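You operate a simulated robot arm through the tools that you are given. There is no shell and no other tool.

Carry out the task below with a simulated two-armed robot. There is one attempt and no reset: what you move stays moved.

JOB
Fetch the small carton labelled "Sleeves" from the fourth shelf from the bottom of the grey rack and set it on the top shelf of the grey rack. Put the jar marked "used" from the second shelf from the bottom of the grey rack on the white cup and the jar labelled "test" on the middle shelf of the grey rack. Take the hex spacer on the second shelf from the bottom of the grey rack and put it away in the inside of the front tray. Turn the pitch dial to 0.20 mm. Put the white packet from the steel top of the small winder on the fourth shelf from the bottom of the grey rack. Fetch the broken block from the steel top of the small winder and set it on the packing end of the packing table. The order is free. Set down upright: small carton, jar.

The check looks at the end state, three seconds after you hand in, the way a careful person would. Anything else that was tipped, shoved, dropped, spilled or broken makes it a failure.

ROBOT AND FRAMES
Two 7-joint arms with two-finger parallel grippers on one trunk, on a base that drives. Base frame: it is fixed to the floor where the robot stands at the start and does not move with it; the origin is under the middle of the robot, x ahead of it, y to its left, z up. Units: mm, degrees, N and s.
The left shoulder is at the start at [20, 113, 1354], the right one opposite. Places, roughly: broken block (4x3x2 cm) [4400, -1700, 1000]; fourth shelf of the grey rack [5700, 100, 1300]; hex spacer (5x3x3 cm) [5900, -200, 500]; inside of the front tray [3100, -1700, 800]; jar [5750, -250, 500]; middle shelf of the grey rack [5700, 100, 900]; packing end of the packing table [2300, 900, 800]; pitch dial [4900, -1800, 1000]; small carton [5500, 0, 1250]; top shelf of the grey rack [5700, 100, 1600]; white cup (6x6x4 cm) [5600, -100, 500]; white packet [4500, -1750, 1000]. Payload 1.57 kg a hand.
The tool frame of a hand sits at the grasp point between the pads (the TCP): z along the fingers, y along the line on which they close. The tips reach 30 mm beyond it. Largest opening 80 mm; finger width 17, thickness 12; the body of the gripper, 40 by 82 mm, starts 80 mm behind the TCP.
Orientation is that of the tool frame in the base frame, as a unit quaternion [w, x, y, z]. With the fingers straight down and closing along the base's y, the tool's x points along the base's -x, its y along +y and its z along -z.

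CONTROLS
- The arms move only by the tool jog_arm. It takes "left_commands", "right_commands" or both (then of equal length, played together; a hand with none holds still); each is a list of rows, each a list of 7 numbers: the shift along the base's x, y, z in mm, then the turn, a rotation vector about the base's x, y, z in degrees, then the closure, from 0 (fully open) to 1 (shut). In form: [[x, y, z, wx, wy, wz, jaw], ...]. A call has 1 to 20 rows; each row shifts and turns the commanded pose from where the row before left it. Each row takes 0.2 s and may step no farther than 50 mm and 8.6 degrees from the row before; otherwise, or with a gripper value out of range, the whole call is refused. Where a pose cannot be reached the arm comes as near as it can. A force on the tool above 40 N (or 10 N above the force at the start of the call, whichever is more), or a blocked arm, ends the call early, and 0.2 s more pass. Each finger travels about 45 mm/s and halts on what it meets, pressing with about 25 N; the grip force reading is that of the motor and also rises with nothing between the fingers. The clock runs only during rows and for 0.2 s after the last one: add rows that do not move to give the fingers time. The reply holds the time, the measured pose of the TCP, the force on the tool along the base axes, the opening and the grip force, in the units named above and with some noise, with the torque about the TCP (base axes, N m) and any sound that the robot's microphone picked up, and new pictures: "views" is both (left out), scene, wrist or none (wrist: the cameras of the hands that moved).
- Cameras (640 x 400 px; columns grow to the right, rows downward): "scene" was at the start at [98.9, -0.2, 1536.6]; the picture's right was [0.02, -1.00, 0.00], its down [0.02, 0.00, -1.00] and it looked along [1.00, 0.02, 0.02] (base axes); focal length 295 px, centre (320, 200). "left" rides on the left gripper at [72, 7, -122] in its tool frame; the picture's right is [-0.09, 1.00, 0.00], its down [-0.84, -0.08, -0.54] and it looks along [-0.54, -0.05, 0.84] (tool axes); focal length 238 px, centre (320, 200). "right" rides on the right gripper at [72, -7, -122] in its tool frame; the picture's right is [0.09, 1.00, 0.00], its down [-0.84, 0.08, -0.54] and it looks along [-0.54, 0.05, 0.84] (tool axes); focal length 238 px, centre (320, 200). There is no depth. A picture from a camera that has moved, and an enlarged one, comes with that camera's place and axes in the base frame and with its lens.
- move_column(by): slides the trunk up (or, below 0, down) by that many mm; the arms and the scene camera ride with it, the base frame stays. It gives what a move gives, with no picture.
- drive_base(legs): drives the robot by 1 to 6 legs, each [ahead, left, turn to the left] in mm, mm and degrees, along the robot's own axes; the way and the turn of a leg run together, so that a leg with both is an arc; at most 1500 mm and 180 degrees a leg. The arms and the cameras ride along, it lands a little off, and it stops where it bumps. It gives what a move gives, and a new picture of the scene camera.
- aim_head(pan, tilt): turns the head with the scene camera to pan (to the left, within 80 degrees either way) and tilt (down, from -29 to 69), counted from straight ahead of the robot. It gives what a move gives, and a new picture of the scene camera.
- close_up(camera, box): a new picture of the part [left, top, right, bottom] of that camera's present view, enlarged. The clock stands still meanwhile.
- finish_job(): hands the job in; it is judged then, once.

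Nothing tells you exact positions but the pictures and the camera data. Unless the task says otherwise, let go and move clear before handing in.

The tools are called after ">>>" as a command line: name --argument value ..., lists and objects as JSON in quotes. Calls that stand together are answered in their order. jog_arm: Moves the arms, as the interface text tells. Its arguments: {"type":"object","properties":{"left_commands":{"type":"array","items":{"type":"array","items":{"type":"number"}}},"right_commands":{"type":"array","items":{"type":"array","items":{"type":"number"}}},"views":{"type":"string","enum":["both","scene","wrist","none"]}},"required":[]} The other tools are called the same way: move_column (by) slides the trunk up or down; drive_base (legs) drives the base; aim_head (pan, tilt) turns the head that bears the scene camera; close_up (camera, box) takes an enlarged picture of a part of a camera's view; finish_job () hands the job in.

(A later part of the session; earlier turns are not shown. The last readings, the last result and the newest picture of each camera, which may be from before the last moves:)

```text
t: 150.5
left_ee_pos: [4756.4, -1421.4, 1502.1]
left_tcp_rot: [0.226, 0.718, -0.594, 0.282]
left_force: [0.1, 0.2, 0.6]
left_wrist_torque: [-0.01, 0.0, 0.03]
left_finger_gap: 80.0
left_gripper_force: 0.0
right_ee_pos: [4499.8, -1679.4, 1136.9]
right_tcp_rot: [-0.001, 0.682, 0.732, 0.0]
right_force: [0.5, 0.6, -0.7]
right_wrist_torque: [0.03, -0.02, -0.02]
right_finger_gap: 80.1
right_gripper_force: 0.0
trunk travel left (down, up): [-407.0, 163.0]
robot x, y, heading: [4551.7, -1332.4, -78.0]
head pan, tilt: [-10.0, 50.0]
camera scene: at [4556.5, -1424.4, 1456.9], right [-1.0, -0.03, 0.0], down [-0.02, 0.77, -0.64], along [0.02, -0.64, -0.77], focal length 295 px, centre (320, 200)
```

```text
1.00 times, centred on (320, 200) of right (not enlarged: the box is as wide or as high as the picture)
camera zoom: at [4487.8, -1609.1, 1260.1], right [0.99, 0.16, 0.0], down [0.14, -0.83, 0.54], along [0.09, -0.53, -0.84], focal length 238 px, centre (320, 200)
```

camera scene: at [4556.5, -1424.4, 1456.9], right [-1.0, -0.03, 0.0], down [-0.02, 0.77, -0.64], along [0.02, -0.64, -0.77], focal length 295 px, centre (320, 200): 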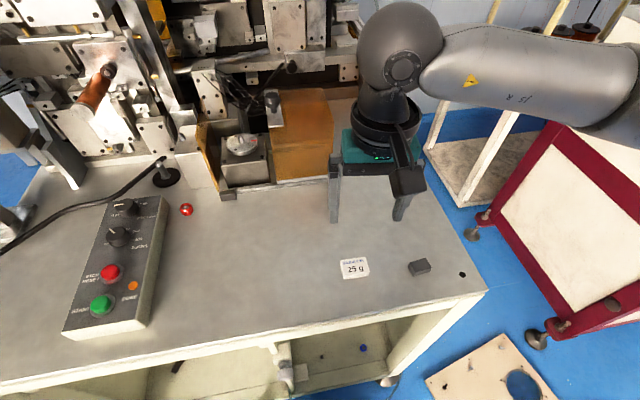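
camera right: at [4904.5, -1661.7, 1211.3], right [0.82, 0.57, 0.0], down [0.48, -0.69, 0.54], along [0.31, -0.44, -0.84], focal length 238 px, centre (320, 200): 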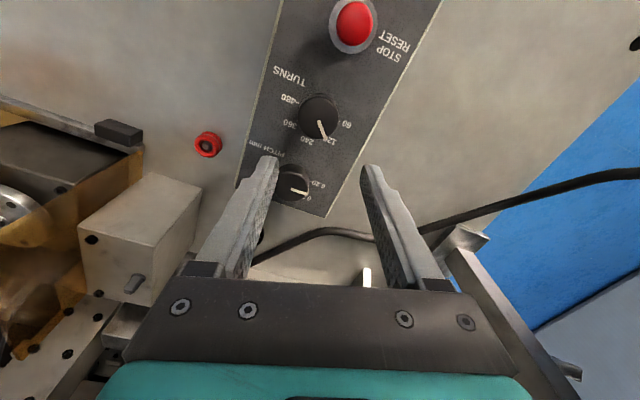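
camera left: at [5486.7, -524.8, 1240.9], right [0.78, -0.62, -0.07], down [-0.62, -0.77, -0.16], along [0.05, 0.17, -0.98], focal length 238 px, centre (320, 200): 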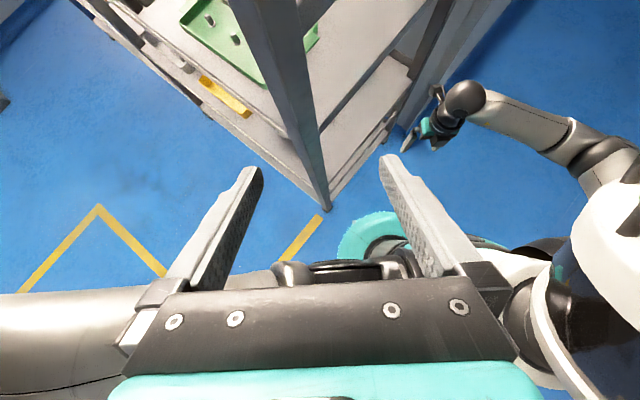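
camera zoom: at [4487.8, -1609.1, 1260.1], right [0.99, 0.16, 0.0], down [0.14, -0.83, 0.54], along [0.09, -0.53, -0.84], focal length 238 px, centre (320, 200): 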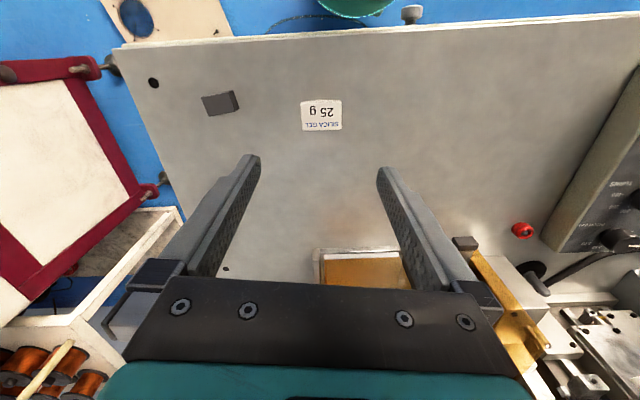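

The packet is at about (4502, -1677) on the steel top, aligned with the table edge; the block is beside it. I tilt the right hand 60° forward-down with the fingers along the table edge and come down above the packet.

>>> jog_arm --right_commands '[[0, 3, -20, -7.3, -1.6, 4, 0], [0, 3, -20, -7.3, -1.6, 4, 0], [0, 3, -25, -7.3, -1.6, 0, 0], [0, 3, -30, -7.3, -1.6, 0, 0], [0, 0, 0, 0, 0, 0, 0]]' --views "both"

```text
t: 151.7
left_ee_pos: [4758.9, -1422.1, 1501.7]
left_tcp_rot: [0.226, 0.719, -0.594, 0.281]
left_force: [-0.3, 0.1, -0.1]
left_wrist_torque: [-0.01, -0.03, -0.02]
left_finger_gap: 80.0
left_gripper_force: 0.1
right_ee_pos: [4498.5, -1670.2, 1042.3]
right_tcp_rot: [0.206, 0.607, 0.752, -0.154]
right_force: [-0.1, -0.2, -0.5]
right_wrist_torque: [-0.01, 0.03, -0.01]
right_finger_gap: 80.1
right_gripper_force: 0.2
trunk travel left (down, up): [-407.0, 163.0]
robot x, y, heading: [4554.3, -1335.2, -78.2]
head pan, tilt: [-10.0, 50.0]
camera scene: at [4557.4, -1424.5, 1456.9], right [-1.0, -0.03, 0.0], down [-0.02, 0.77, -0.64], along [0.02, -0.64, -0.77], focal length 295 px, centre (320, 200)
camera right: at [4464.0, -1551.2, 1112.9], right [0.96, 0.29, -0.03], down [0.16, -0.43, 0.89], along [0.25, -0.85, -0.46], focal length 238 px, centre (320, 200)
```

scene: 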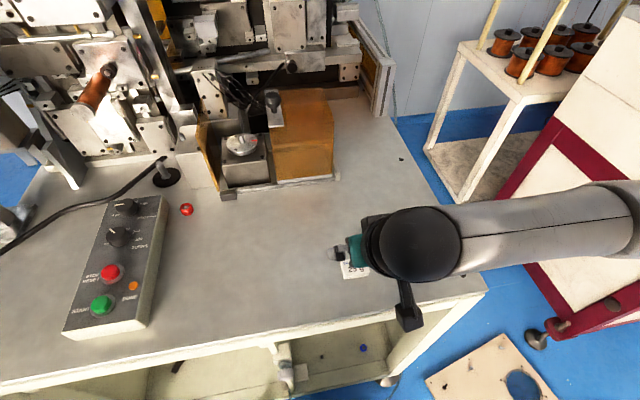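
right: 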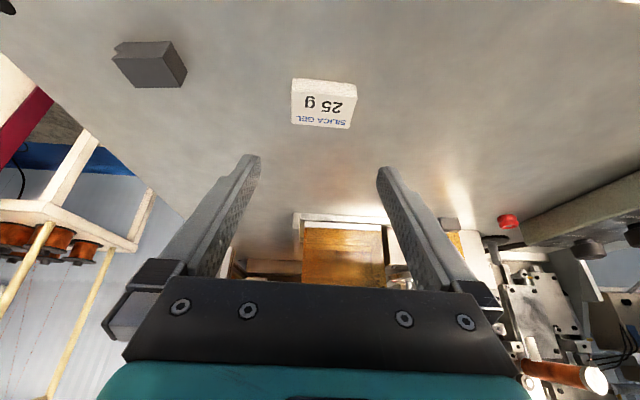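

>>> jog_arm --right_commands '[[0.5, 1, -20, 0, 0, 0, 0], [0.5, 0.7, -20, 0, 0, 0, 0], [0, 0, -15, 0, 0, 0, 0], [0, 0, 0, 0, 0, 0, 0]]' --views "both"

```text
t: 152.7
left_ee_pos: [4757.6, -1420.2, 1502.3]
left_tcp_rot: [0.226, 0.719, -0.594, 0.281]
left_force: [-0.1, -0.4, -0.5]
left_wrist_torque: [0.02, 0.03, 0.02]
left_finger_gap: 80.2
left_gripper_force: 0.1
right_ee_pos: [4500.0, -1667.2, 988.4]
right_tcp_rot: [0.207, 0.606, 0.752, -0.154]
right_force: [0.4, 0.2, -0.2]
right_wrist_torque: [0.03, 0.02, 0.02]
right_finger_gap: 80.1
right_gripper_force: 0.1
trunk travel left (down, up): [-407.0, 163.0]
robot x, y, heading: [4555.7, -1334.0, -78.2]
head pan, tilt: [-10.0, 50.0]
camera scene: at [4557.1, -1424.3, 1456.9], right [-1.0, -0.03, 0.0], down [-0.02, 0.77, -0.64], along [0.02, -0.64, -0.77], focal length 295 px, centre (320, 200)
camera right: at [4465.7, -1550.1, 1058.4], right [0.96, 0.29, -0.03], down [0.16, -0.43, 0.89], along [0.25, -0.85, -0.46], focal length 238 px, centre (320, 200)
```

scene: 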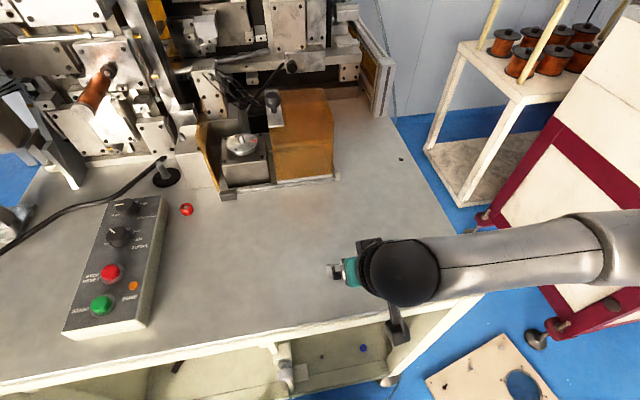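
right: 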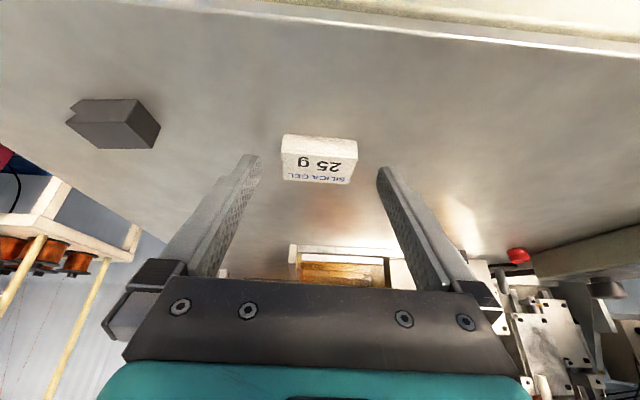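

>>> jog_arm --right_commands '[[0, 2, -4, 0, 0, 0, 0], [0, 1, -4, 0, 0, 0, 0], [0, 0, 0, 0, 0, 0, 0]]' --views "wrist"

```text
t: 153.5
left_ee_pos: [4759.3, -1420.8, 1502.9]
left_tcp_rot: [0.227, 0.718, -0.595, 0.282]
left_force: [0.2, 0.2, -1.0]
left_wrist_torque: [-0.02, 0.04, 0.0]
left_finger_gap: 79.8
left_gripper_force: 0.1
right_ee_pos: [4502.8, -1664.0, 982.4]
right_tcp_rot: [0.207, 0.607, 0.752, -0.155]
right_force: [-2.4, 1.5, 8.8]
right_wrist_torque: [-0.13, 0.44, -0.04]
right_finger_gap: 80.4
right_gripper_force: 0.0
trunk travel left (down, up): [-407.0, 163.0]
robot x, y, heading: [4549.9, -1336.8, -78.2]
head pan, tilt: [-10.0, 50.0]
camera right: at [4466.9, -1546.1, 1050.5], right [0.96, 0.29, -0.03], down [0.16, -0.43, 0.89], along [0.25, -0.85, -0.46], focal length 238 px, centre (320, 200)
```

right: 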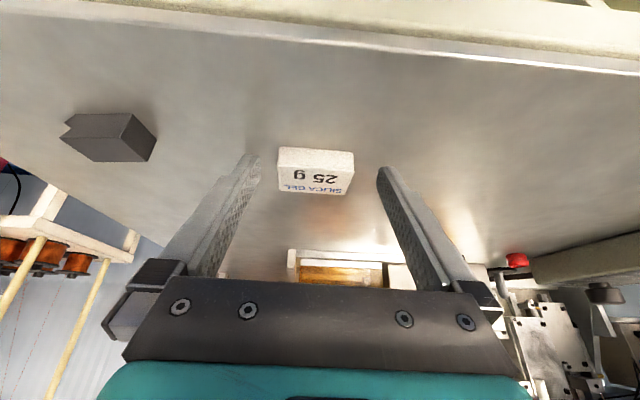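

The fingertips just touch the steel top. I lift 2 mm and close on the packet.

>>> jog_arm --right_commands '[[0, 0, 2.5, 0, 0, 0, 0.2], [0, 0, 0, 0, 0, 0, 0.6], [0, 0, 0, 0, 0, 0, 1], [0, 0, 0, 0, 0, 0, 1], [0, 0, 0, 0, 0, 0, 1]]' --views "wrist"

```text
t: 154.7
left_ee_pos: [4757.1, -1419.8, 1502.8]
left_tcp_rot: [0.226, 0.719, -0.594, 0.281]
left_force: [0.1, -0.1, 0.0]
left_wrist_torque: [-0.05, 0.01, 0.01]
left_finger_gap: 79.9
left_gripper_force: 0.1
right_ee_pos: [4502.0, -1662.6, 983.2]
right_tcp_rot: [0.206, 0.606, 0.752, -0.153]
right_force: [-1.2, -0.5, -0.1]
right_wrist_torque: [-0.01, -0.05, 0.01]
right_finger_gap: 48.9
right_gripper_force: 24.7
trunk travel left (down, up): [-407.0, 163.0]
robot x, y, heading: [4554.2, -1335.8, -78.0]
head pan, tilt: [-10.0, 50.0]
camera right: at [4466.3, -1545.3, 1052.6], right [0.96, 0.29, -0.03], down [0.16, -0.43, 0.89], along [0.25, -0.85, -0.46], focal length 238 px, centre (320, 200)
```

right: 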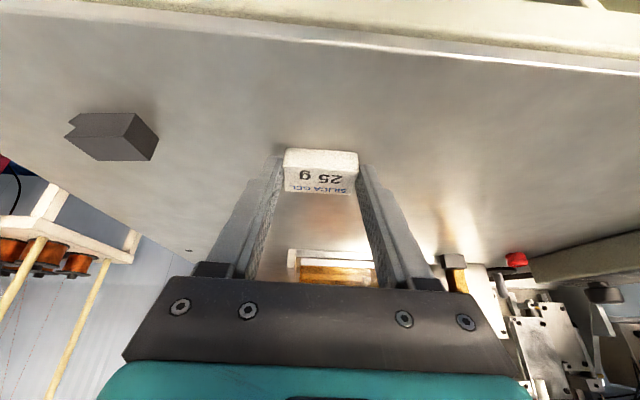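

The packet is held (49 mm wide). I lift it high and away to the right, then slide the base right so that my left hand can take the block.

>>> jog_arm --right_commands '[[0, 0, 20, 0, 0, 0, 1], [0, 0, 40, 0, 0, 0, 1], [0, 5, 45, 0, 0, 0, 1], [-10, 10, 45, 0, 0, 0, 1], [-20, 10, 40, 0, 0, 0, 1], [-20, 10, 40, 0, 0, 0, 1], [0, 0, 0, 0, 0, 0, 1]]' --views "wrist"

>>> drive_base --legs '[[0, -260, 0]]'

```text
t: 156.3
left_ee_pos: [4758.7, -1422.2, 1501.8]
left_tcp_rot: [0.226, 0.719, -0.594, 0.281]
left_force: [-0.9, -0.6, 0.0]
left_wrist_torque: [-0.04, 0.02, -0.05]
left_finger_gap: 80.3
left_gripper_force: 0.1
right_ee_pos: [4489.3, -1705.4, 1199.3]
right_tcp_rot: [0.207, 0.606, 0.753, -0.152]
right_force: [-0.6, -0.2, -0.7]
right_wrist_torque: [-0.02, 0.01, -0.02]
right_finger_gap: 49.0
right_gripper_force: 24.9
right hand out of reach, approached as far as the arm can: row 3, 4, 5, 6
trunk travel left (down, up): [-407.0, 163.0]
robot x, y, heading: [4553.0, -1336.7, -78.3]
head pan, tilt: [-10.0, 50.0]
camera right: at [4453.2, -1587.8, 1269.9], right [0.96, 0.3, -0.03], down [0.16, -0.43, 0.89], along [0.25, -0.85, -0.46], focal length 238 px, centre (320, 200)
```

right: 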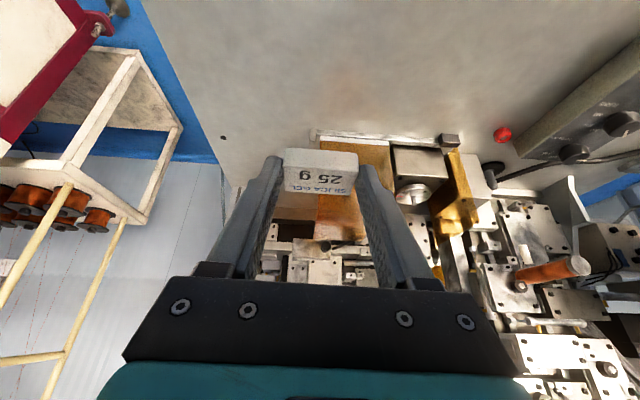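

```text
t: 158.1
left_ee_pos: [4506.7, -1474.4, 1502.2]
left_tcp_rot: [0.226, 0.719, -0.594, 0.281]
left_force: [0.0, 0.4, 0.2]
left_wrist_torque: [0.01, -0.02, 0.02]
left_finger_gap: 80.1
left_gripper_force: 0.1
right_ee_pos: [4236.4, -1758.0, 1198.8]
right_tcp_rot: [0.205, 0.608, 0.752, -0.154]
right_force: [-0.1, 0.2, 0.7]
right_wrist_torque: [-0.01, 0.03, -0.01]
right_finger_gap: 48.9
right_gripper_force: 24.7
trunk travel left (down, up): [-407.0, 163.0]
robot x, y, heading: [4304.9, -1389.1, -78.3]
head pan, tilt: [-10.0, 50.0]
camera scene: at [4305.5, -1477.0, 1456.9], right [-1.0, -0.03, 0.0], down [-0.02, 0.77, -0.64], along [0.02, -0.64, -0.77], focal length 295 px, centre (320, 200)
```

scene: 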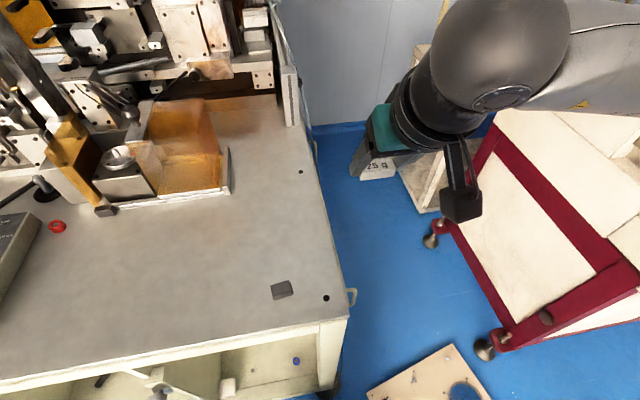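

>>> close_up --camera "scene" --box '[240, 260, 360, 335]'

>>> jog_arm --left_commands '[[-8, -15, -30, 7, -1, 0, 0], [-8, -15, -30, 7, -1, 0, 0], [-8, -15, -30, 7, -1, 0, 0], [-8, -15, -30, 7, -1, 0, 0], [-8, -15, -40, 0, 0, 0, 0], [-8, -15, -40, 0, 0, 0, 0], [-8, -15, -40, 0, 0, 0, 0], [-8, -15, -40, 0, 0, 0, 0], [-8, -15, -40, 0, 0, 0, 0], [0, 0, 0, 0, 0, 0, 0]]' --views "both"

```text
5.33 times, centred on (300, 298) of scene
camera zoom: at [4305.5, -1477.0, 1456.9], right [-1.0, -0.03, 0.0], down [-0.02, 0.77, -0.64], along [0.02, -0.64, -0.77], focal length 1571 px, centre (427, -320)
```

zoom: 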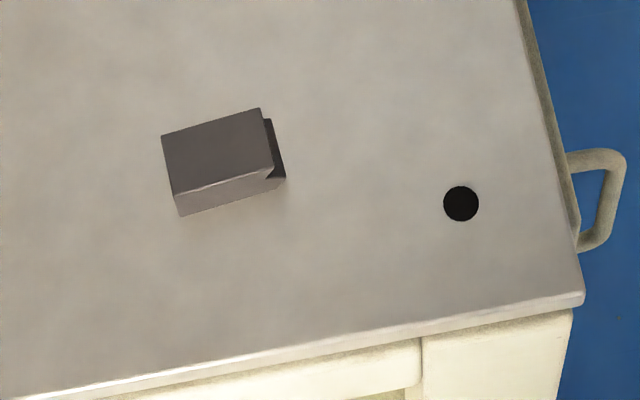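

```text
t: 160.3
left_ee_pos: [4424.3, -1627.5, 1195.7]
left_tcp_rot: [0.026, 0.742, -0.652, 0.154]
left_force: [-0.2, 0.1, -0.3]
left_wrist_torque: [-0.03, 0.03, 0.0]
left_finger_gap: 79.8
left_gripper_force: 0.1
left hand out of reach, approached as far as the arm can: row 6, 7, 8
right_ee_pos: [4237.7, -1757.7, 1199.0]
right_tcp_rot: [0.206, 0.607, 0.752, -0.153]
right_force: [-0.2, 0.1, -0.7]
right_wrist_torque: [0.02, 0.0, 0.0]
right_finger_gap: 48.7
right_gripper_force: 24.8
trunk travel left (down, up): [-407.0, 163.0]
robot x, y, heading: [4301.2, -1390.0, -78.0]
head pan, tilt: [-10.0, 50.0]
camera scene: at [4306.4, -1476.4, 1456.9], right [-1.0, -0.03, 0.0], down [-0.02, 0.77, -0.64], along [0.02, -0.64, -0.77], focal length 295 px, centre (320, 200)
camera left: at [4400.8, -1668.7, 1331.0], right [-0.98, -0.06, -0.19], down [-0.12, 0.94, 0.31], along [0.16, 0.33, -0.93], focal length 238 px, centre (320, 200)
```

scene: 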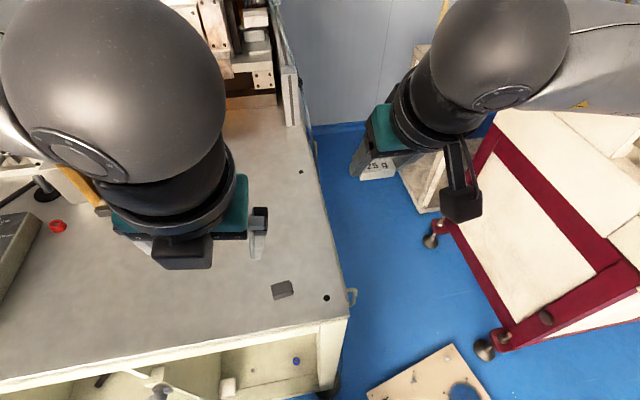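
left: 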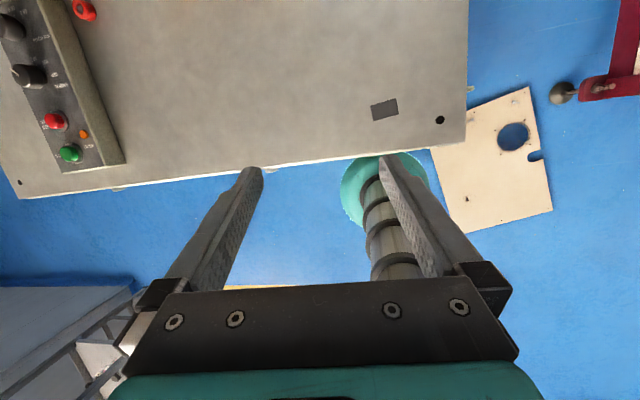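

The block sits at about (4382, -1683) with its long sides running at roughly 15°. I move the right hand (with packet) a little aside and turn the left hand vertical with its fingers across the block's short side.

>>> jog_arm --right_commands '[[-15, 3, 5, 0, 0, 0, 1], [-15, 3, 5, 0, 0, 0, 1], [-15, 3, 5, 0, 0, 0, 1], [-15, 3, 5, 0, 0, 0, 1], [0, 0, 0, 0, 0, 0, 1], [0, 0, 0, 0, 0, 0, 1], [0, 0, 0, 0, 0, 0, 1], [0, 0, 0, 0, 0, 0, 1], [0, 0, 0, 0, 0, 0, 1], [0, 0, 0, 0, 0, 0, 1], [0, 0, 0, 0, 0, 0, 1], [0, 0, 0, 0, 0, 0, 1], [0, 0, 0, 0, 0, 0, 1], [0, 0, 0, 0, 0, 0, 1]]' --left_commands '[[0, 0, 0, 4.63, 3.8, 0, 0], [0, 0, 0, 4.63, 3.8, 0, 0], [0, 0, 0, 4.63, 3.8, 0, 0], [-4.2, -5.5, -10, 0, 0, -8.3, 0], [-4.2, -5.5, -10, 0, 0, -8.3, 0], [-4.2, -5.5, -10, 0, 0, -8.3, 0], [-4.2, -5.5, -10, 0, 0, -8.3, 0], [-4.2, -5.5, -10, 0, 0, -8.3, 0], [-4.2, -5.5, -10, 0, 0, -8.3, 0], [-4.2, -5.5, -10, 0, 0, -8.3, 0], [-4.2, -5.5, -10, 0, 0, -8.3, 0], [-4.2, -5.5, -10, 0, 0, -8.3, 0], [-4.2, -5.5, -10, 0, 0, -8.3, 0], [0, 0, 0, 0, 0, 0, 0]]' --views "both"

```text
t: 163.3
left_ee_pos: [4384.6, -1684.6, 1099.0]
left_tcp_rot: [0.0, -0.125, 0.992, 0.0]
left_force: [0.1, 0.1, -0.2]
left_wrist_torque: [0.01, 0.0, -0.03]
left_finger_gap: 80.0
left_gripper_force: 0.1
right_ee_pos: [4184.2, -1766.4, 1223.6]
right_tcp_rot: [0.205, 0.607, 0.752, -0.153]
right_force: [-0.3, -0.9, -0.1]
right_wrist_torque: [0.0, -0.02, 0.02]
right_finger_gap: 49.0
right_gripper_force: 25.4
right hand out of reach, approached as far as the arm can: row 1, 2, 3, 4
trunk travel left (down, up): [-407.0, 163.0]
robot x, y, heading: [4305.0, -1386.7, -78.1]
head pan, tilt: [-10.0, 50.0]
camera scene: at [4306.3, -1476.8, 1456.9], right [-1.0, -0.03, 0.0], down [-0.02, 0.77, -0.64], along [0.02, -0.64, -0.77], focal length 295 px, centre (320, 200)
camera right: at [4148.8, -1648.6, 1293.9], right [0.96, 0.29, -0.03], down [0.16, -0.44, 0.89], along [0.25, -0.85, -0.46], focal length 238 px, centre (320, 200)
camera left: at [4312.8, -1695.9, 1221.7], right [-0.16, 0.99, 0.0], down [0.83, 0.13, 0.54], along [0.54, 0.09, -0.84], focal length 238 px, centre (320, 200)
```

scene: 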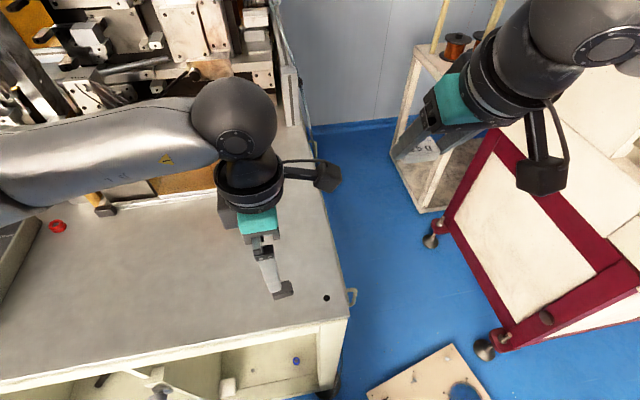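
right: 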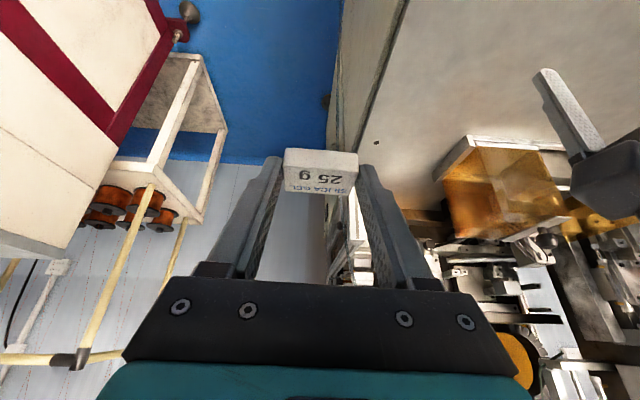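
left: 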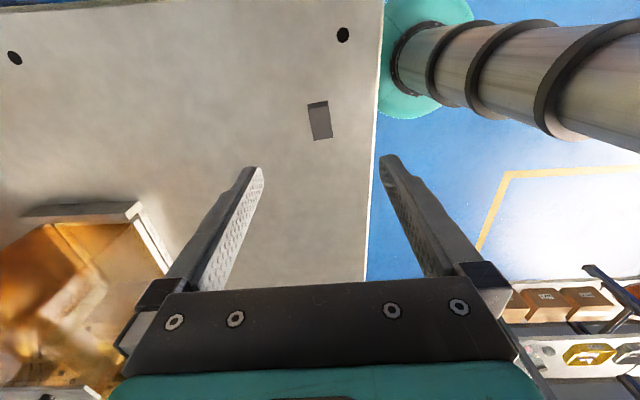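

>>> jog_arm --left_commands '[[-4, -1, -30, 0, 0, 0, 0], [0, 0, -30, 0, 0, 0, 0], [0, 0, -25, 0, 0, 0, 0], [0, 0, -20, 0, 0, 0, 0], [0, 0, -6, 0, 0, 0, 0], [0, 0, 0, 0, 0, 0, 0]]' --views "wrist"

```text
t: 164.7
left_ee_pos: [4379.8, -1685.6, 987.5]
left_tcp_rot: [0.0, -0.124, 0.992, -0.001]
left_force: [-0.2, 0.0, 0.5]
left_wrist_torque: [-0.03, -0.01, -0.01]
left_finger_gap: 80.1
left_gripper_force: 0.0
right_ee_pos: [4184.5, -1766.2, 1223.0]
right_tcp_rot: [0.206, 0.607, 0.752, -0.152]
right_force: [0.1, 0.4, -0.4]
right_wrist_torque: [0.01, 0.01, 0.01]
right_finger_gap: 48.8
right_gripper_force: 24.5
trunk travel left (down, up): [-407.0, 163.0]
robot x, y, heading: [4303.7, -1389.7, -78.1]
head pan, tilt: [-10.0, 50.0]
camera left: at [4308.0, -1697.7, 1110.2], right [-0.16, 0.99, 0.0], down [0.83, 0.13, 0.54], along [0.54, 0.09, -0.84], focal length 238 px, centre (320, 200)
```

left: 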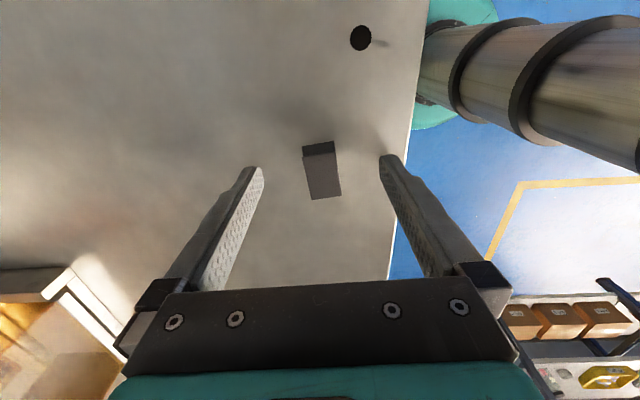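

>>> jog_arm --left_commands '[[0, 0, 0, 0, 0, 0, 0.4], [0, 0, 0, 0, 0, 0, 0.8], [0, 0, 0, 0, 0, 0, 1], [0, 0, 0, 0, 0, 0, 1], [0, 0, 0, 0, 0, 0, 1], [0, 0, 0, 0, 0, 0, 1]]' --views "wrist"

```text
t: 166.1
left_ee_pos: [4380.3, -1685.5, 988.2]
left_tcp_rot: [0.0, -0.125, 0.992, 0.0]
left_force: [-0.2, 0.0, -0.6]
left_wrist_torque: [-0.03, 0.02, 0.01]
left_finger_gap: 20.9
left_gripper_force: 25.0
right_ee_pos: [4183.6, -1765.9, 1224.1]
right_tcp_rot: [0.205, 0.607, 0.753, -0.152]
right_force: [0.1, -0.3, -1.0]
right_wrist_torque: [0.02, 0.0, -0.01]
right_finger_gap: 48.7
right_gripper_force: 25.0
trunk travel left (down, up): [-407.0, 163.0]
robot x, y, heading: [4302.5, -1387.2, -78.2]
head pan, tilt: [-10.0, 50.0]
camera left: at [4308.0, -1697.7, 1110.5], right [-0.16, 0.99, 0.0], down [0.83, 0.13, 0.54], along [0.54, 0.09, -0.84], focal length 238 px, centre (320, 200)
```

left: 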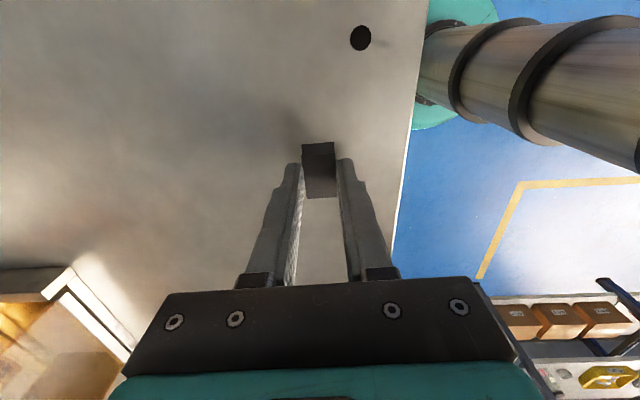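

The block is held (21 mm). I lift it and drive to the packing table first, keeping away from the board on the floor.

>>> jog_arm --left_commands '[[0, 0, 30, 0, 0, 0, 1], [0, 0, 45, 0, 0, 0, 1], [0, 0, 45, 0, 0, 0, 1], [5, 10, 45, 0, 0, 0, 1], [5, 10, 45, 0, 0, 0, 1], [0, 0, 0, 0, 0, 0, 1]]' --views "none"

>>> drive_base --legs '[[-500, 0, 0], [0, 0, 168], [500, 0, 0]]'

>>> drive_base --legs '[[0, 1500, 0], [0, 350, 0]]'

```text
t: 167.5
left_ee_pos: [4390.6, -1664.9, 1196.7]
left_tcp_rot: [0.0, -0.125, 0.992, 0.0]
left_force: [-0.9, -0.4, -0.3]
left_wrist_torque: [0.01, 0.01, -0.01]
left_finger_gap: 21.2
left_gripper_force: 24.8
right_ee_pos: [4183.3, -1766.4, 1223.3]
right_tcp_rot: [0.205, 0.607, 0.753, -0.152]
right_force: [0.5, -0.1, -0.1]
right_wrist_torque: [0.02, 0.02, -0.01]
right_finger_gap: 48.7
right_gripper_force: 25.1
trunk travel left (down, up): [-407.0, 163.0]
robot x, y, heading: [4303.6, -1388.3, -78.4]
head pan, tilt: [-10.0, 50.0]
```

```text
t: 179.9
left_ee_pos: [4182.5, -98.8, 1195.5]
left_tcp_rot: [0.0, 1.0, 0.017, 0.0]
left_force: [-0.7, -0.3, -0.8]
left_wrist_torque: [0.0, 0.01, -0.03]
left_finger_gap: 21.1
left_gripper_force: 25.2
right_ee_pos: [4405.3, -44.6, 1224.2]
right_tcp_rot: [0.173, -0.682, 0.685, 0.188]
right_force: [0.4, 0.6, -0.7]
right_wrist_torque: [0.01, 0.0, 0.02]
right_finger_gap: 48.8
right_gripper_force: 25.1
trunk travel left (down, up): [-407.0, 163.0]
robot x, y, heading: [4205.3, -388.5, 89.5]
head pan, tilt: [-10.0, 50.0]
camera scene: at [4221.7, -303.7, 1456.8], right [0.98, -0.18, 0.0], down [-0.14, -0.75, -0.64], along [0.12, 0.63, -0.77], focal length 295 px, centre (320, 200)
```

scene: 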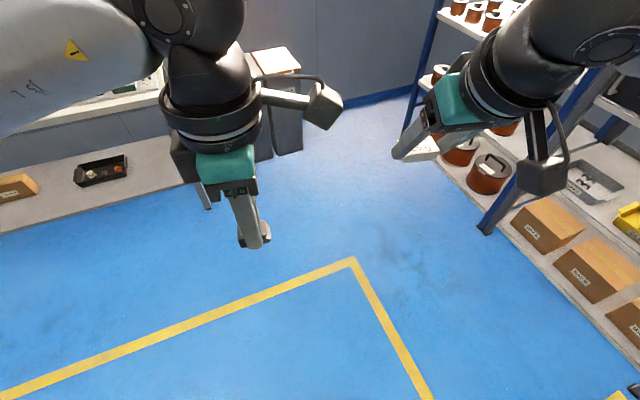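

```text
t: 189.2
left_ee_pos: [2321.6, -105.1, 1197.1]
left_tcp_rot: [0.001, 1.0, 0.029, 0.0]
left_force: [-0.1, -0.8, -0.6]
left_wrist_torque: [0.04, -0.03, 0.0]
left_finger_gap: 21.0
left_gripper_force: 25.1
right_ee_pos: [2543.8, -43.6, 1223.0]
right_tcp_rot: [-0.172, 0.69, -0.678, -0.188]
right_force: [0.3, 0.5, 0.0]
right_wrist_torque: [-0.01, 0.0, 0.0]
right_finger_gap: 48.9
right_gripper_force: 24.9
trunk travel left (down, up): [-407.0, 163.0]
robot x, y, heading: [2349.8, -390.6, 91.0]
head pan, tilt: [-10.0, 50.0]
camera scene: at [2364.9, -307.6, 1456.9], right [0.99, -0.16, 0.0], down [-0.12, -0.76, -0.64], along [0.1, 0.63, -0.77], focal length 295 px, centre (320, 200)
```

scene: 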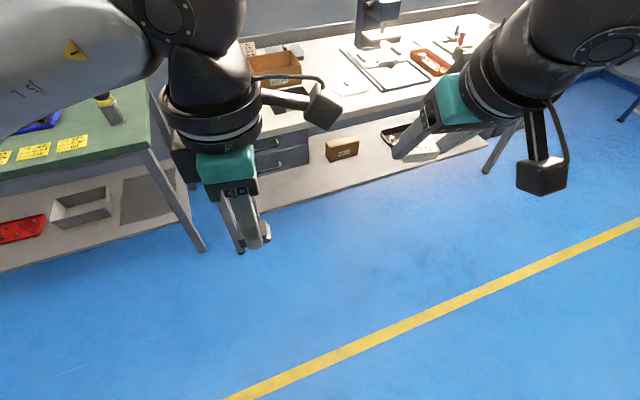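

I'm in front of the benches now. I'll look around for the packing end of the table.

>>> aim_head --pan 0 --tilt 32

>>> aim_head --pan 40 --tilt 30

>>> close_up --camera "left" --box '[0, 0, 640, 400]'

>>> close_up --camera "right" --box '[0, 0, 640, 400]'

```text
t: 190.0
left_ee_pos: [2321.9, -104.0, 1197.3]
left_tcp_rot: [0.0, 1.0, 0.028, -0.001]
left_force: [0.4, 0.3, -1.0]
left_wrist_torque: [0.02, 0.0, 0.01]
left_finger_gap: 21.0
left_gripper_force: 25.5
right_ee_pos: [2542.8, -44.4, 1224.0]
right_tcp_rot: [-0.172, 0.69, -0.677, -0.19]
right_force: [-0.5, -0.6, -0.1]
right_wrist_torque: [0.0, 0.03, 0.0]
right_finger_gap: 48.6
right_gripper_force: 25.1
trunk travel left (down, up): [-407.0, 163.0]
robot x, y, heading: [2356.1, -390.5, 90.7]
head pan, tilt: [0.0, 32.0]
camera scene: at [2352.1, -294.0, 1483.2], right [1.0, 0.01, 0.0], down [0.01, -0.53, -0.85], along [-0.01, 0.85, -0.53], focal length 295 px, centre (320, 200)
```

scene: 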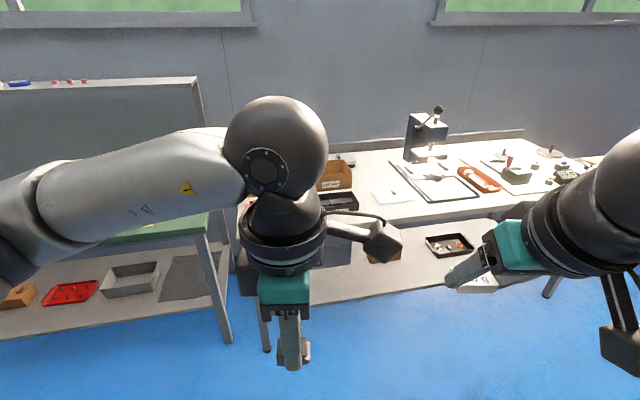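

```text
t: 191.1
left_ee_pos: [2321.5, -104.3, 1195.9]
left_tcp_rot: [0.0, 1.0, 0.029, 0.0]
left_force: [-0.3, 0.0, -0.3]
left_wrist_torque: [0.01, 0.01, 0.0]
left_finger_gap: 21.2
left_gripper_force: 24.8
right_ee_pos: [2543.4, -43.1, 1223.0]
right_tcp_rot: [-0.171, 0.691, -0.676, -0.19]
right_force: [-0.6, -0.1, -0.4]
right_wrist_torque: [0.01, 0.03, -0.03]
right_finger_gap: 48.7
right_gripper_force: 25.6
trunk travel left (down, up): [-407.0, 163.0]
robot x, y, heading: [2351.8, -390.3, 90.6]
head pan, tilt: [40.0, 30.0]
camera scene: at [2294.3, -315.0, 1486.4], right [0.76, 0.65, 0.0], down [0.33, -0.38, -0.87], along [-0.56, 0.66, -0.5], focal length 295 px, centre (320, 200)
```

scene: 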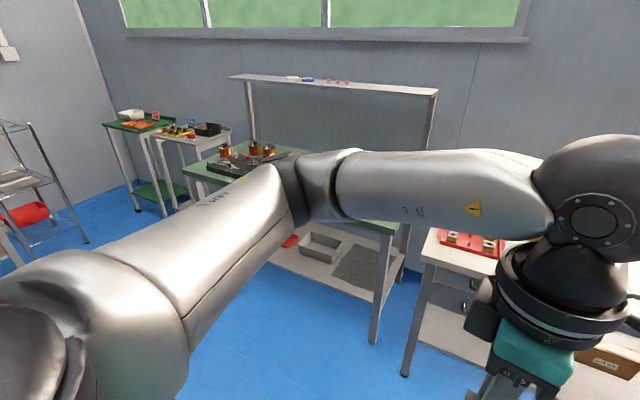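

```text
1.00 times, centred on (320, 200) of left (not enlarged: the box is as wide or as high as the picture)
camera zoom: at [2392.8, -106.7, 1318.6], right [-0.03, -1.0, 0.0], down [-0.84, 0.03, 0.54], along [-0.54, 0.02, -0.84], focal length 238 px, centre (320, 200)
```

zoom: 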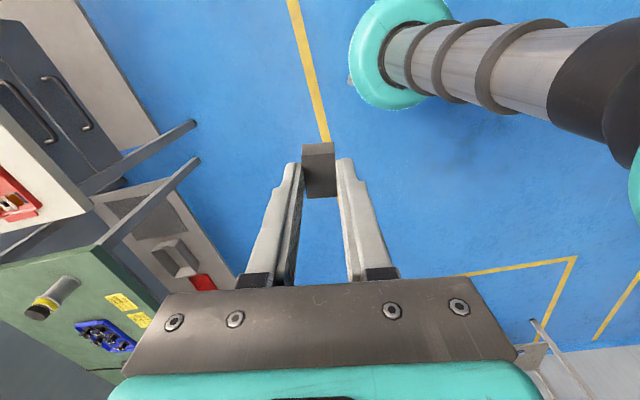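

```text
1.00 times, centred on (320, 200) of right (not enlarged: the box is as wide or as high as the picture)
camera zoom: at [2553.9, -166.8, 1293.8], right [-0.99, -0.11, -0.03], down [-0.07, 0.46, 0.89], along [-0.08, 0.88, -0.46], focal length 238 px, centre (320, 200)
```

zoom: 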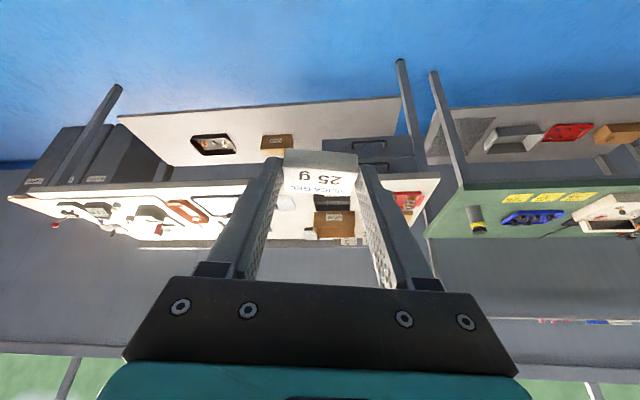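

The white bench is the packing table: its near-left part holds cartons, labels and trays, around x 2050–2600. I turn the left hand so its camera faces forward, then drive closer to look for a free spot.

>>> jog_arm --left_commands '[[0, 0, 0, 0, 0, -8.5, 1], [0, 0, 0, 0, 0, -8.5, 1], [0, 0, 0, 0, 0, -8.5, 1], [0, 0, 0, 0, 0, -8.5, 1], [0, 0, 0, 0, 0, -8.5, 1], [0, 0, 0, 0, 0, -8.5, 1], [0, 0, 0, 0, 0, -8.5, 1], [0, 0, 0, 0, 0, -8.5, 1], [0, 0, 0, 0, 0, -8.5, 1], [0, 0, 0, 0, 0, -8.5, 1], [0, 0, 0, 0, 0, 0, 1]]' --views "none"

>>> drive_base --legs '[[650, 0, 0]]'

>>> aim_head --pan 0 --tilt 50

>>> close_up --camera "left" --box '[0, 0, 640, 400]'

```text
t: 193.5
left_ee_pos: [2320.4, -104.9, 1195.8]
left_tcp_rot: [0.0, 0.756, -0.654, 0.001]
left_force: [0.2, 0.5, -0.2]
left_wrist_torque: [0.01, -0.03, -0.04]
left_finger_gap: 21.0
left_gripper_force: 25.2
right_ee_pos: [2543.7, -43.7, 1224.4]
right_tcp_rot: [-0.172, 0.69, -0.677, -0.19]
right_force: [-0.1, 0.0, 0.3]
right_wrist_torque: [0.01, 0.0, -0.01]
right_finger_gap: 48.7
right_gripper_force: 25.6
trunk travel left (down, up): [-407.0, 163.0]
robot x, y, heading: [2352.7, -389.7, 90.6]
head pan, tilt: [40.0, 30.0]
```

```text
t: 197.1
left_ee_pos: [2309.6, 539.5, 1195.9]
left_tcp_rot: [0.001, 0.758, -0.652, 0.0]
left_force: [0.5, -0.4, 0.6]
left_wrist_torque: [-0.03, 0.02, 0.0]
left_finger_gap: 21.1
left_gripper_force: 25.0
right_ee_pos: [2532.1, 600.9, 1223.3]
right_tcp_rot: [-0.17, 0.692, -0.675, -0.19]
right_force: [-0.6, 0.3, -0.7]
right_wrist_torque: [0.0, 0.02, 0.02]
right_finger_gap: 48.8
right_gripper_force: 25.1
trunk travel left (down, up): [-407.0, 163.0]
robot x, y, heading: [2342.0, 251.4, 91.2]
head pan, tilt: [40.0, 30.0]
camera scene: at [2283.8, 328.5, 1486.4], right [0.75, 0.66, 0.0], down [0.33, -0.38, -0.87], along [-0.57, 0.65, -0.5], focal length 295 px, centre (320, 200)
```

scene: 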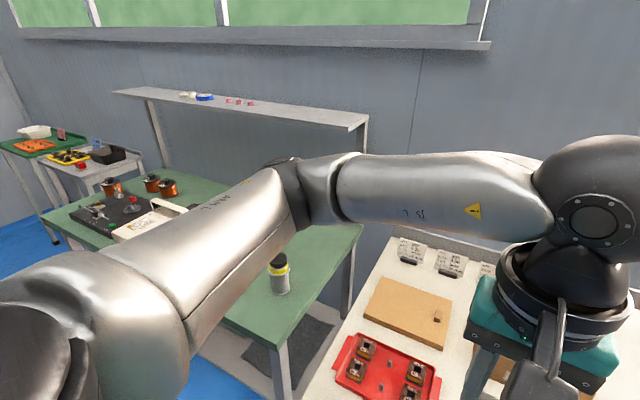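

```text
t: 198.2
left_ee_pos: [2309.9, 539.2, 1195.5]
left_tcp_rot: [0.0, 0.758, -0.652, 0.0]
left_force: [0.1, -0.2, -0.2]
left_wrist_torque: [0.0, -0.02, -0.02]
left_finger_gap: 21.3
left_gripper_force: 25.0
right_ee_pos: [2531.1, 600.3, 1224.4]
right_tcp_rot: [-0.171, 0.692, -0.676, -0.189]
right_force: [-0.8, 0.2, 0.2]
right_wrist_torque: [0.02, 0.01, 0.03]
right_finger_gap: 48.6
right_gripper_force: 24.6
trunk travel left (down, up): [-407.0, 163.0]
robot x, y, heading: [2343.6, 251.8, 90.8]
head pan, tilt: [0.0, 50.0]
camera scene: at [2341.7, 336.7, 1456.9], right [1.0, 0.02, 0.0], down [0.01, -0.77, -0.64], along [-0.01, 0.64, -0.77], focal length 295 px, centre (320, 200)
```

scene: 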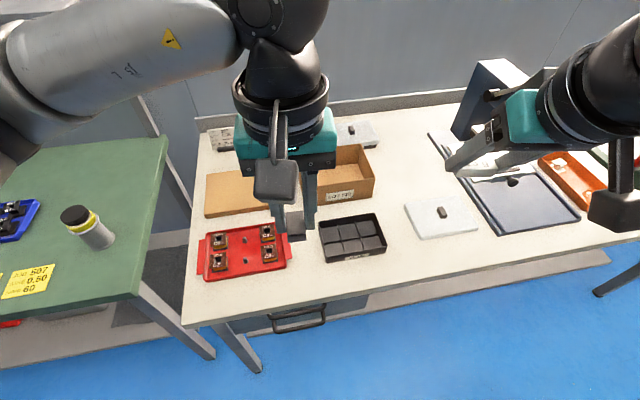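

```text
1.00 times, centred on (320, 200) of left (not enlarged: the box is as wide or as high as the picture)
camera zoom: at [2313.3, 466.6, 1318.5], right [-1.0, -0.06, 0.0], down [-0.05, 0.84, 0.54], along [-0.03, 0.54, -0.84], focal length 238 px, centre (320, 200)
```

zoom: 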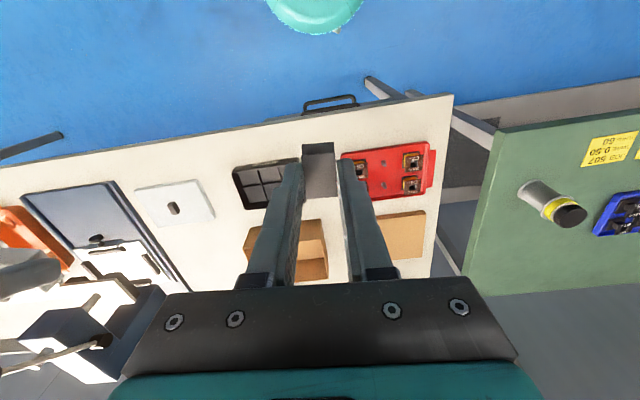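

Now I see the packing end clearly: red tray, black organizer, brown carton and box. There is a free gap about 75 mm wide between the red tray and the black organizer around (2300, 735). I go a little closer, lower the trunk slightly and bring the block over it.

>>> drive_base --legs '[[100, 0, 0]]'

>>> move_column --by -100

>>> jog_arm --left_commands '[[-3, 32, -20, 0, 0, 0, 1], [-3, 32, -20, 0, 0, 0, 1], [-3, 32, -20, 0, 0, 0, 1], [0, 0, -40, 0, 0, 0, 1], [0, 0, -40, 0, 0, 0, 1], [0, 0, 0, 0, 0, 0, 1]]' --views "both"

```text
t: 199.3
left_ee_pos: [2307.2, 637.3, 1196.1]
left_tcp_rot: [0.0, 0.758, -0.652, 0.0]
left_force: [-0.1, -0.4, -0.3]
left_wrist_torque: [-0.06, 0.0, -0.01]
left_finger_gap: 21.1
left_gripper_force: 25.7
right_ee_pos: [2530.0, 699.6, 1223.2]
right_tcp_rot: [-0.171, 0.692, -0.676, -0.189]
right_force: [-0.8, 0.6, -0.7]
right_wrist_torque: [-0.04, -0.06, 0.0]
right_finger_gap: 48.6
right_gripper_force: 25.2
trunk travel left (down, up): [-407.0, 163.0]
robot x, y, heading: [2339.5, 353.3, 90.9]
head pan, tilt: [0.0, 50.0]
camera scene: at [2339.9, 436.7, 1456.8], right [1.0, 0.02, 0.0], down [0.01, -0.77, -0.64], along [-0.01, 0.64, -0.77], focal length 295 px, centre (320, 200)
```

scene: 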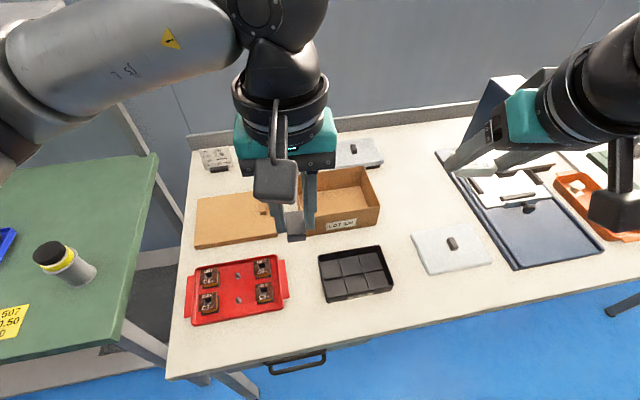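

```text
t: 200.7
left_ee_pos: [2307.7, 638.0, 1095.6]
left_tcp_rot: [0.0, 0.758, -0.652, -0.001]
left_force: [-0.2, -0.2, -1.2]
left_wrist_torque: [-0.01, 0.03, -0.05]
left_finger_gap: 21.3
left_gripper_force: 24.8
right_ee_pos: [2528.3, 700.4, 1123.6]
right_tcp_rot: [-0.171, 0.693, -0.675, -0.189]
right_force: [-0.1, 0.5, 0.4]
right_wrist_torque: [0.01, -0.02, 0.02]
right_finger_gap: 48.6
right_gripper_force: 24.9
trunk travel left (down, up): [-307.0, 263.0]
robot x, y, heading: [2339.2, 349.5, 91.2]
head pan, tilt: [0.0, 50.0]
```

```text
t: 202.1
left_ee_pos: [2299.1, 733.8, 957.7]
left_tcp_rot: [0.0, 0.759, -0.651, 0.0]
left_force: [-0.3, 0.1, -1.3]
left_wrist_torque: [0.0, 0.02, 0.01]
left_finger_gap: 21.1
left_gripper_force: 25.2
right_ee_pos: [2529.3, 698.5, 1122.5]
right_tcp_rot: [-0.171, 0.692, -0.675, -0.19]
right_force: [-0.3, 0.9, 0.1]
right_wrist_torque: [0.02, -0.01, -0.01]
right_finger_gap: 48.6
right_gripper_force: 24.4
trunk travel left (down, up): [-307.0, 263.0]
robot x, y, heading: [2339.9, 354.8, 90.9]
head pan, tilt: [0.0, 50.0]
camera scene: at [2339.9, 435.5, 1356.9], right [1.0, 0.02, 0.0], down [0.01, -0.77, -0.64], along [-0.01, 0.64, -0.77], focal length 295 px, centre (320, 200)
camera left: at [2303.0, 660.5, 1080.1], right [-1.0, -0.06, 0.0], down [-0.05, 0.84, 0.54], along [-0.03, 0.54, -0.84], focal length 238 px, centre (320, 200)
```

scene: 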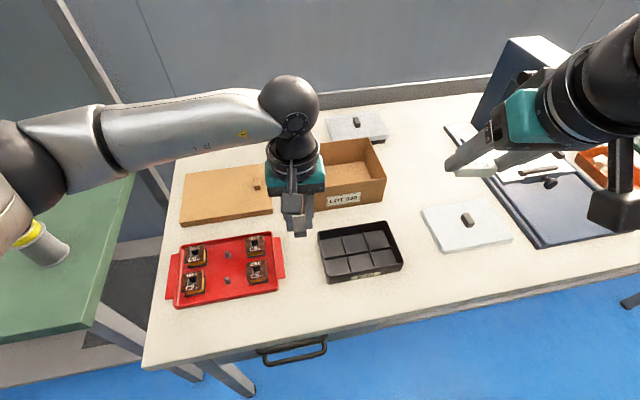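
left: 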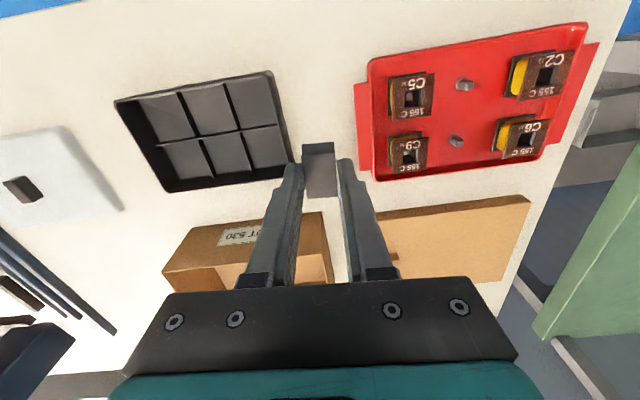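

The landing spot lies well between the organizer and the red tray. I lower the block.

>>> jog_arm --left_commands '[[0, 0, -35, 0, 0, 0, 1], [0, 0, -35, 0, 0, 0, 1], [0, 0, -25, 0, 0, 0, 1], [0, 0, -8, 0, 0, 0, 1], [0, 0, 0, 0, 0, 0, 1]]' --views "both"

```text
t: 203.2
left_ee_pos: [2299.3, 733.3, 852.9]
left_tcp_rot: [0.0, 0.758, -0.652, 0.0]
left_force: [0.1, 1.2, -1.1]
left_wrist_torque: [0.0, -0.01, 0.0]
left_finger_gap: 21.1
left_gripper_force: 24.7
right_ee_pos: [2529.4, 699.4, 1123.5]
right_tcp_rot: [-0.171, 0.693, -0.675, -0.19]
right_force: [-0.1, -0.3, -0.3]
right_wrist_torque: [-0.02, 0.0, -0.01]
right_finger_gap: 48.7
right_gripper_force: 25.2
trunk travel left (down, up): [-307.0, 263.0]
robot x, y, heading: [2339.5, 350.0, 91.0]
head pan, tilt: [0.0, 50.0]
camera scene: at [2340.0, 435.5, 1356.9], right [1.0, 0.02, 0.0], down [0.01, -0.77, -0.64], along [-0.01, 0.64, -0.77], focal length 295 px, centre (320, 200)
camera left: at [2303.4, 660.7, 975.5], right [-1.0, -0.06, 0.0], down [-0.05, 0.84, 0.54], along [-0.03, 0.54, -0.84], focal length 238 px, centre (320, 200)
```

scene: 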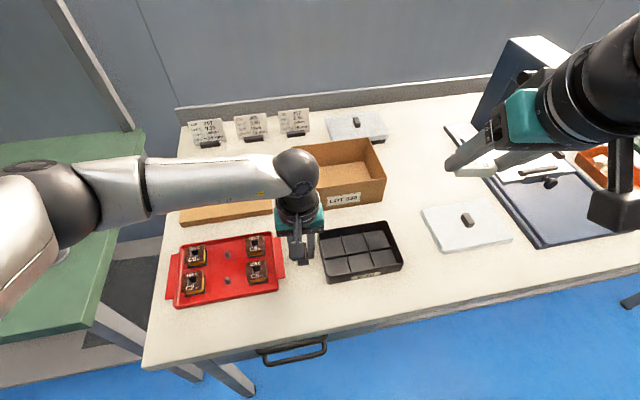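
left: 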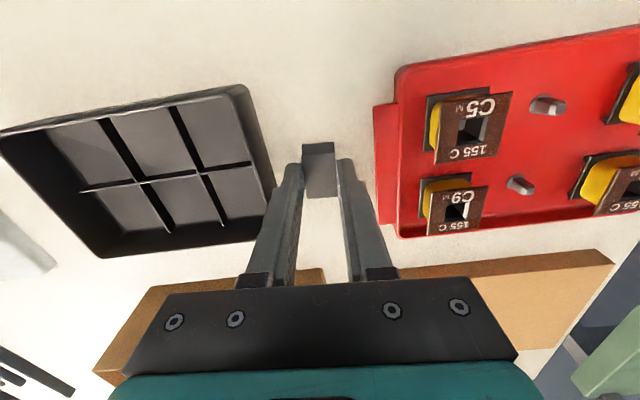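

>>> jog_arm --left_commands '[[0, 0, -6, 0, 0, 0, 1], [0, 0, -4, 0, 0, 0, 1], [0, 0, 0, 0, 0, 0, 1]]' --views "none"

>>> jog_arm --left_commands '[[0, 0, -3, 0, 0, 0, 1], [0, 0, 0, 0, 0, 0, 1]]' --views "wrist"

```text
t: 204.1
left_ee_pos: [2300.1, 733.6, 843.2]
left_tcp_rot: [0.0, 0.758, -0.652, 0.0]
left_force: [-1.1, -0.8, -0.3]
left_wrist_torque: [0.04, -0.01, 0.04]
left_finger_gap: 21.2
left_gripper_force: 25.6
right_ee_pos: [2529.4, 698.5, 1123.6]
right_tcp_rot: [-0.171, 0.693, -0.674, -0.191]
right_force: [0.8, 0.1, 0.0]
right_wrist_torque: [0.03, -0.02, 0.02]
right_finger_gap: 48.5
right_gripper_force: 25.3
trunk travel left (down, up): [-307.0, 263.0]
robot x, y, heading: [2340.5, 351.9, 91.2]
head pan, tilt: [0.0, 50.0]
```

```text
t: 204.7
left_ee_pos: [2299.5, 733.8, 839.2]
left_tcp_rot: [0.0, 0.758, -0.652, 0.0]
left_force: [-0.2, -0.1, -1.0]
left_wrist_torque: [0.0, -0.01, 0.01]
left_finger_gap: 21.1
left_gripper_force: 24.9
right_ee_pos: [2529.6, 699.2, 1122.8]
right_tcp_rot: [-0.171, 0.692, -0.675, -0.19]
right_force: [0.1, -0.6, 0.7]
right_wrist_torque: [0.03, -0.03, 0.02]
right_finger_gap: 48.6
right_gripper_force: 25.4
trunk travel left (down, up): [-307.0, 263.0]
robot x, y, heading: [2341.7, 346.1, 91.1]
head pan, tilt: [0.0, 50.0]
camera left: at [2303.1, 661.3, 962.6], right [-1.0, -0.06, 0.0], down [-0.05, 0.84, 0.54], along [-0.03, 0.54, -0.84], focal length 238 px, centre (320, 200)
```

left: 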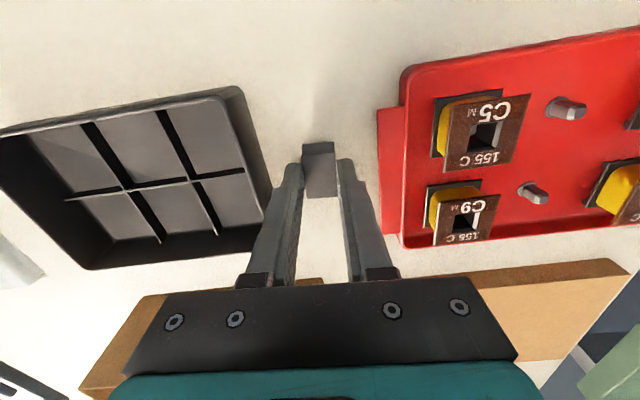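

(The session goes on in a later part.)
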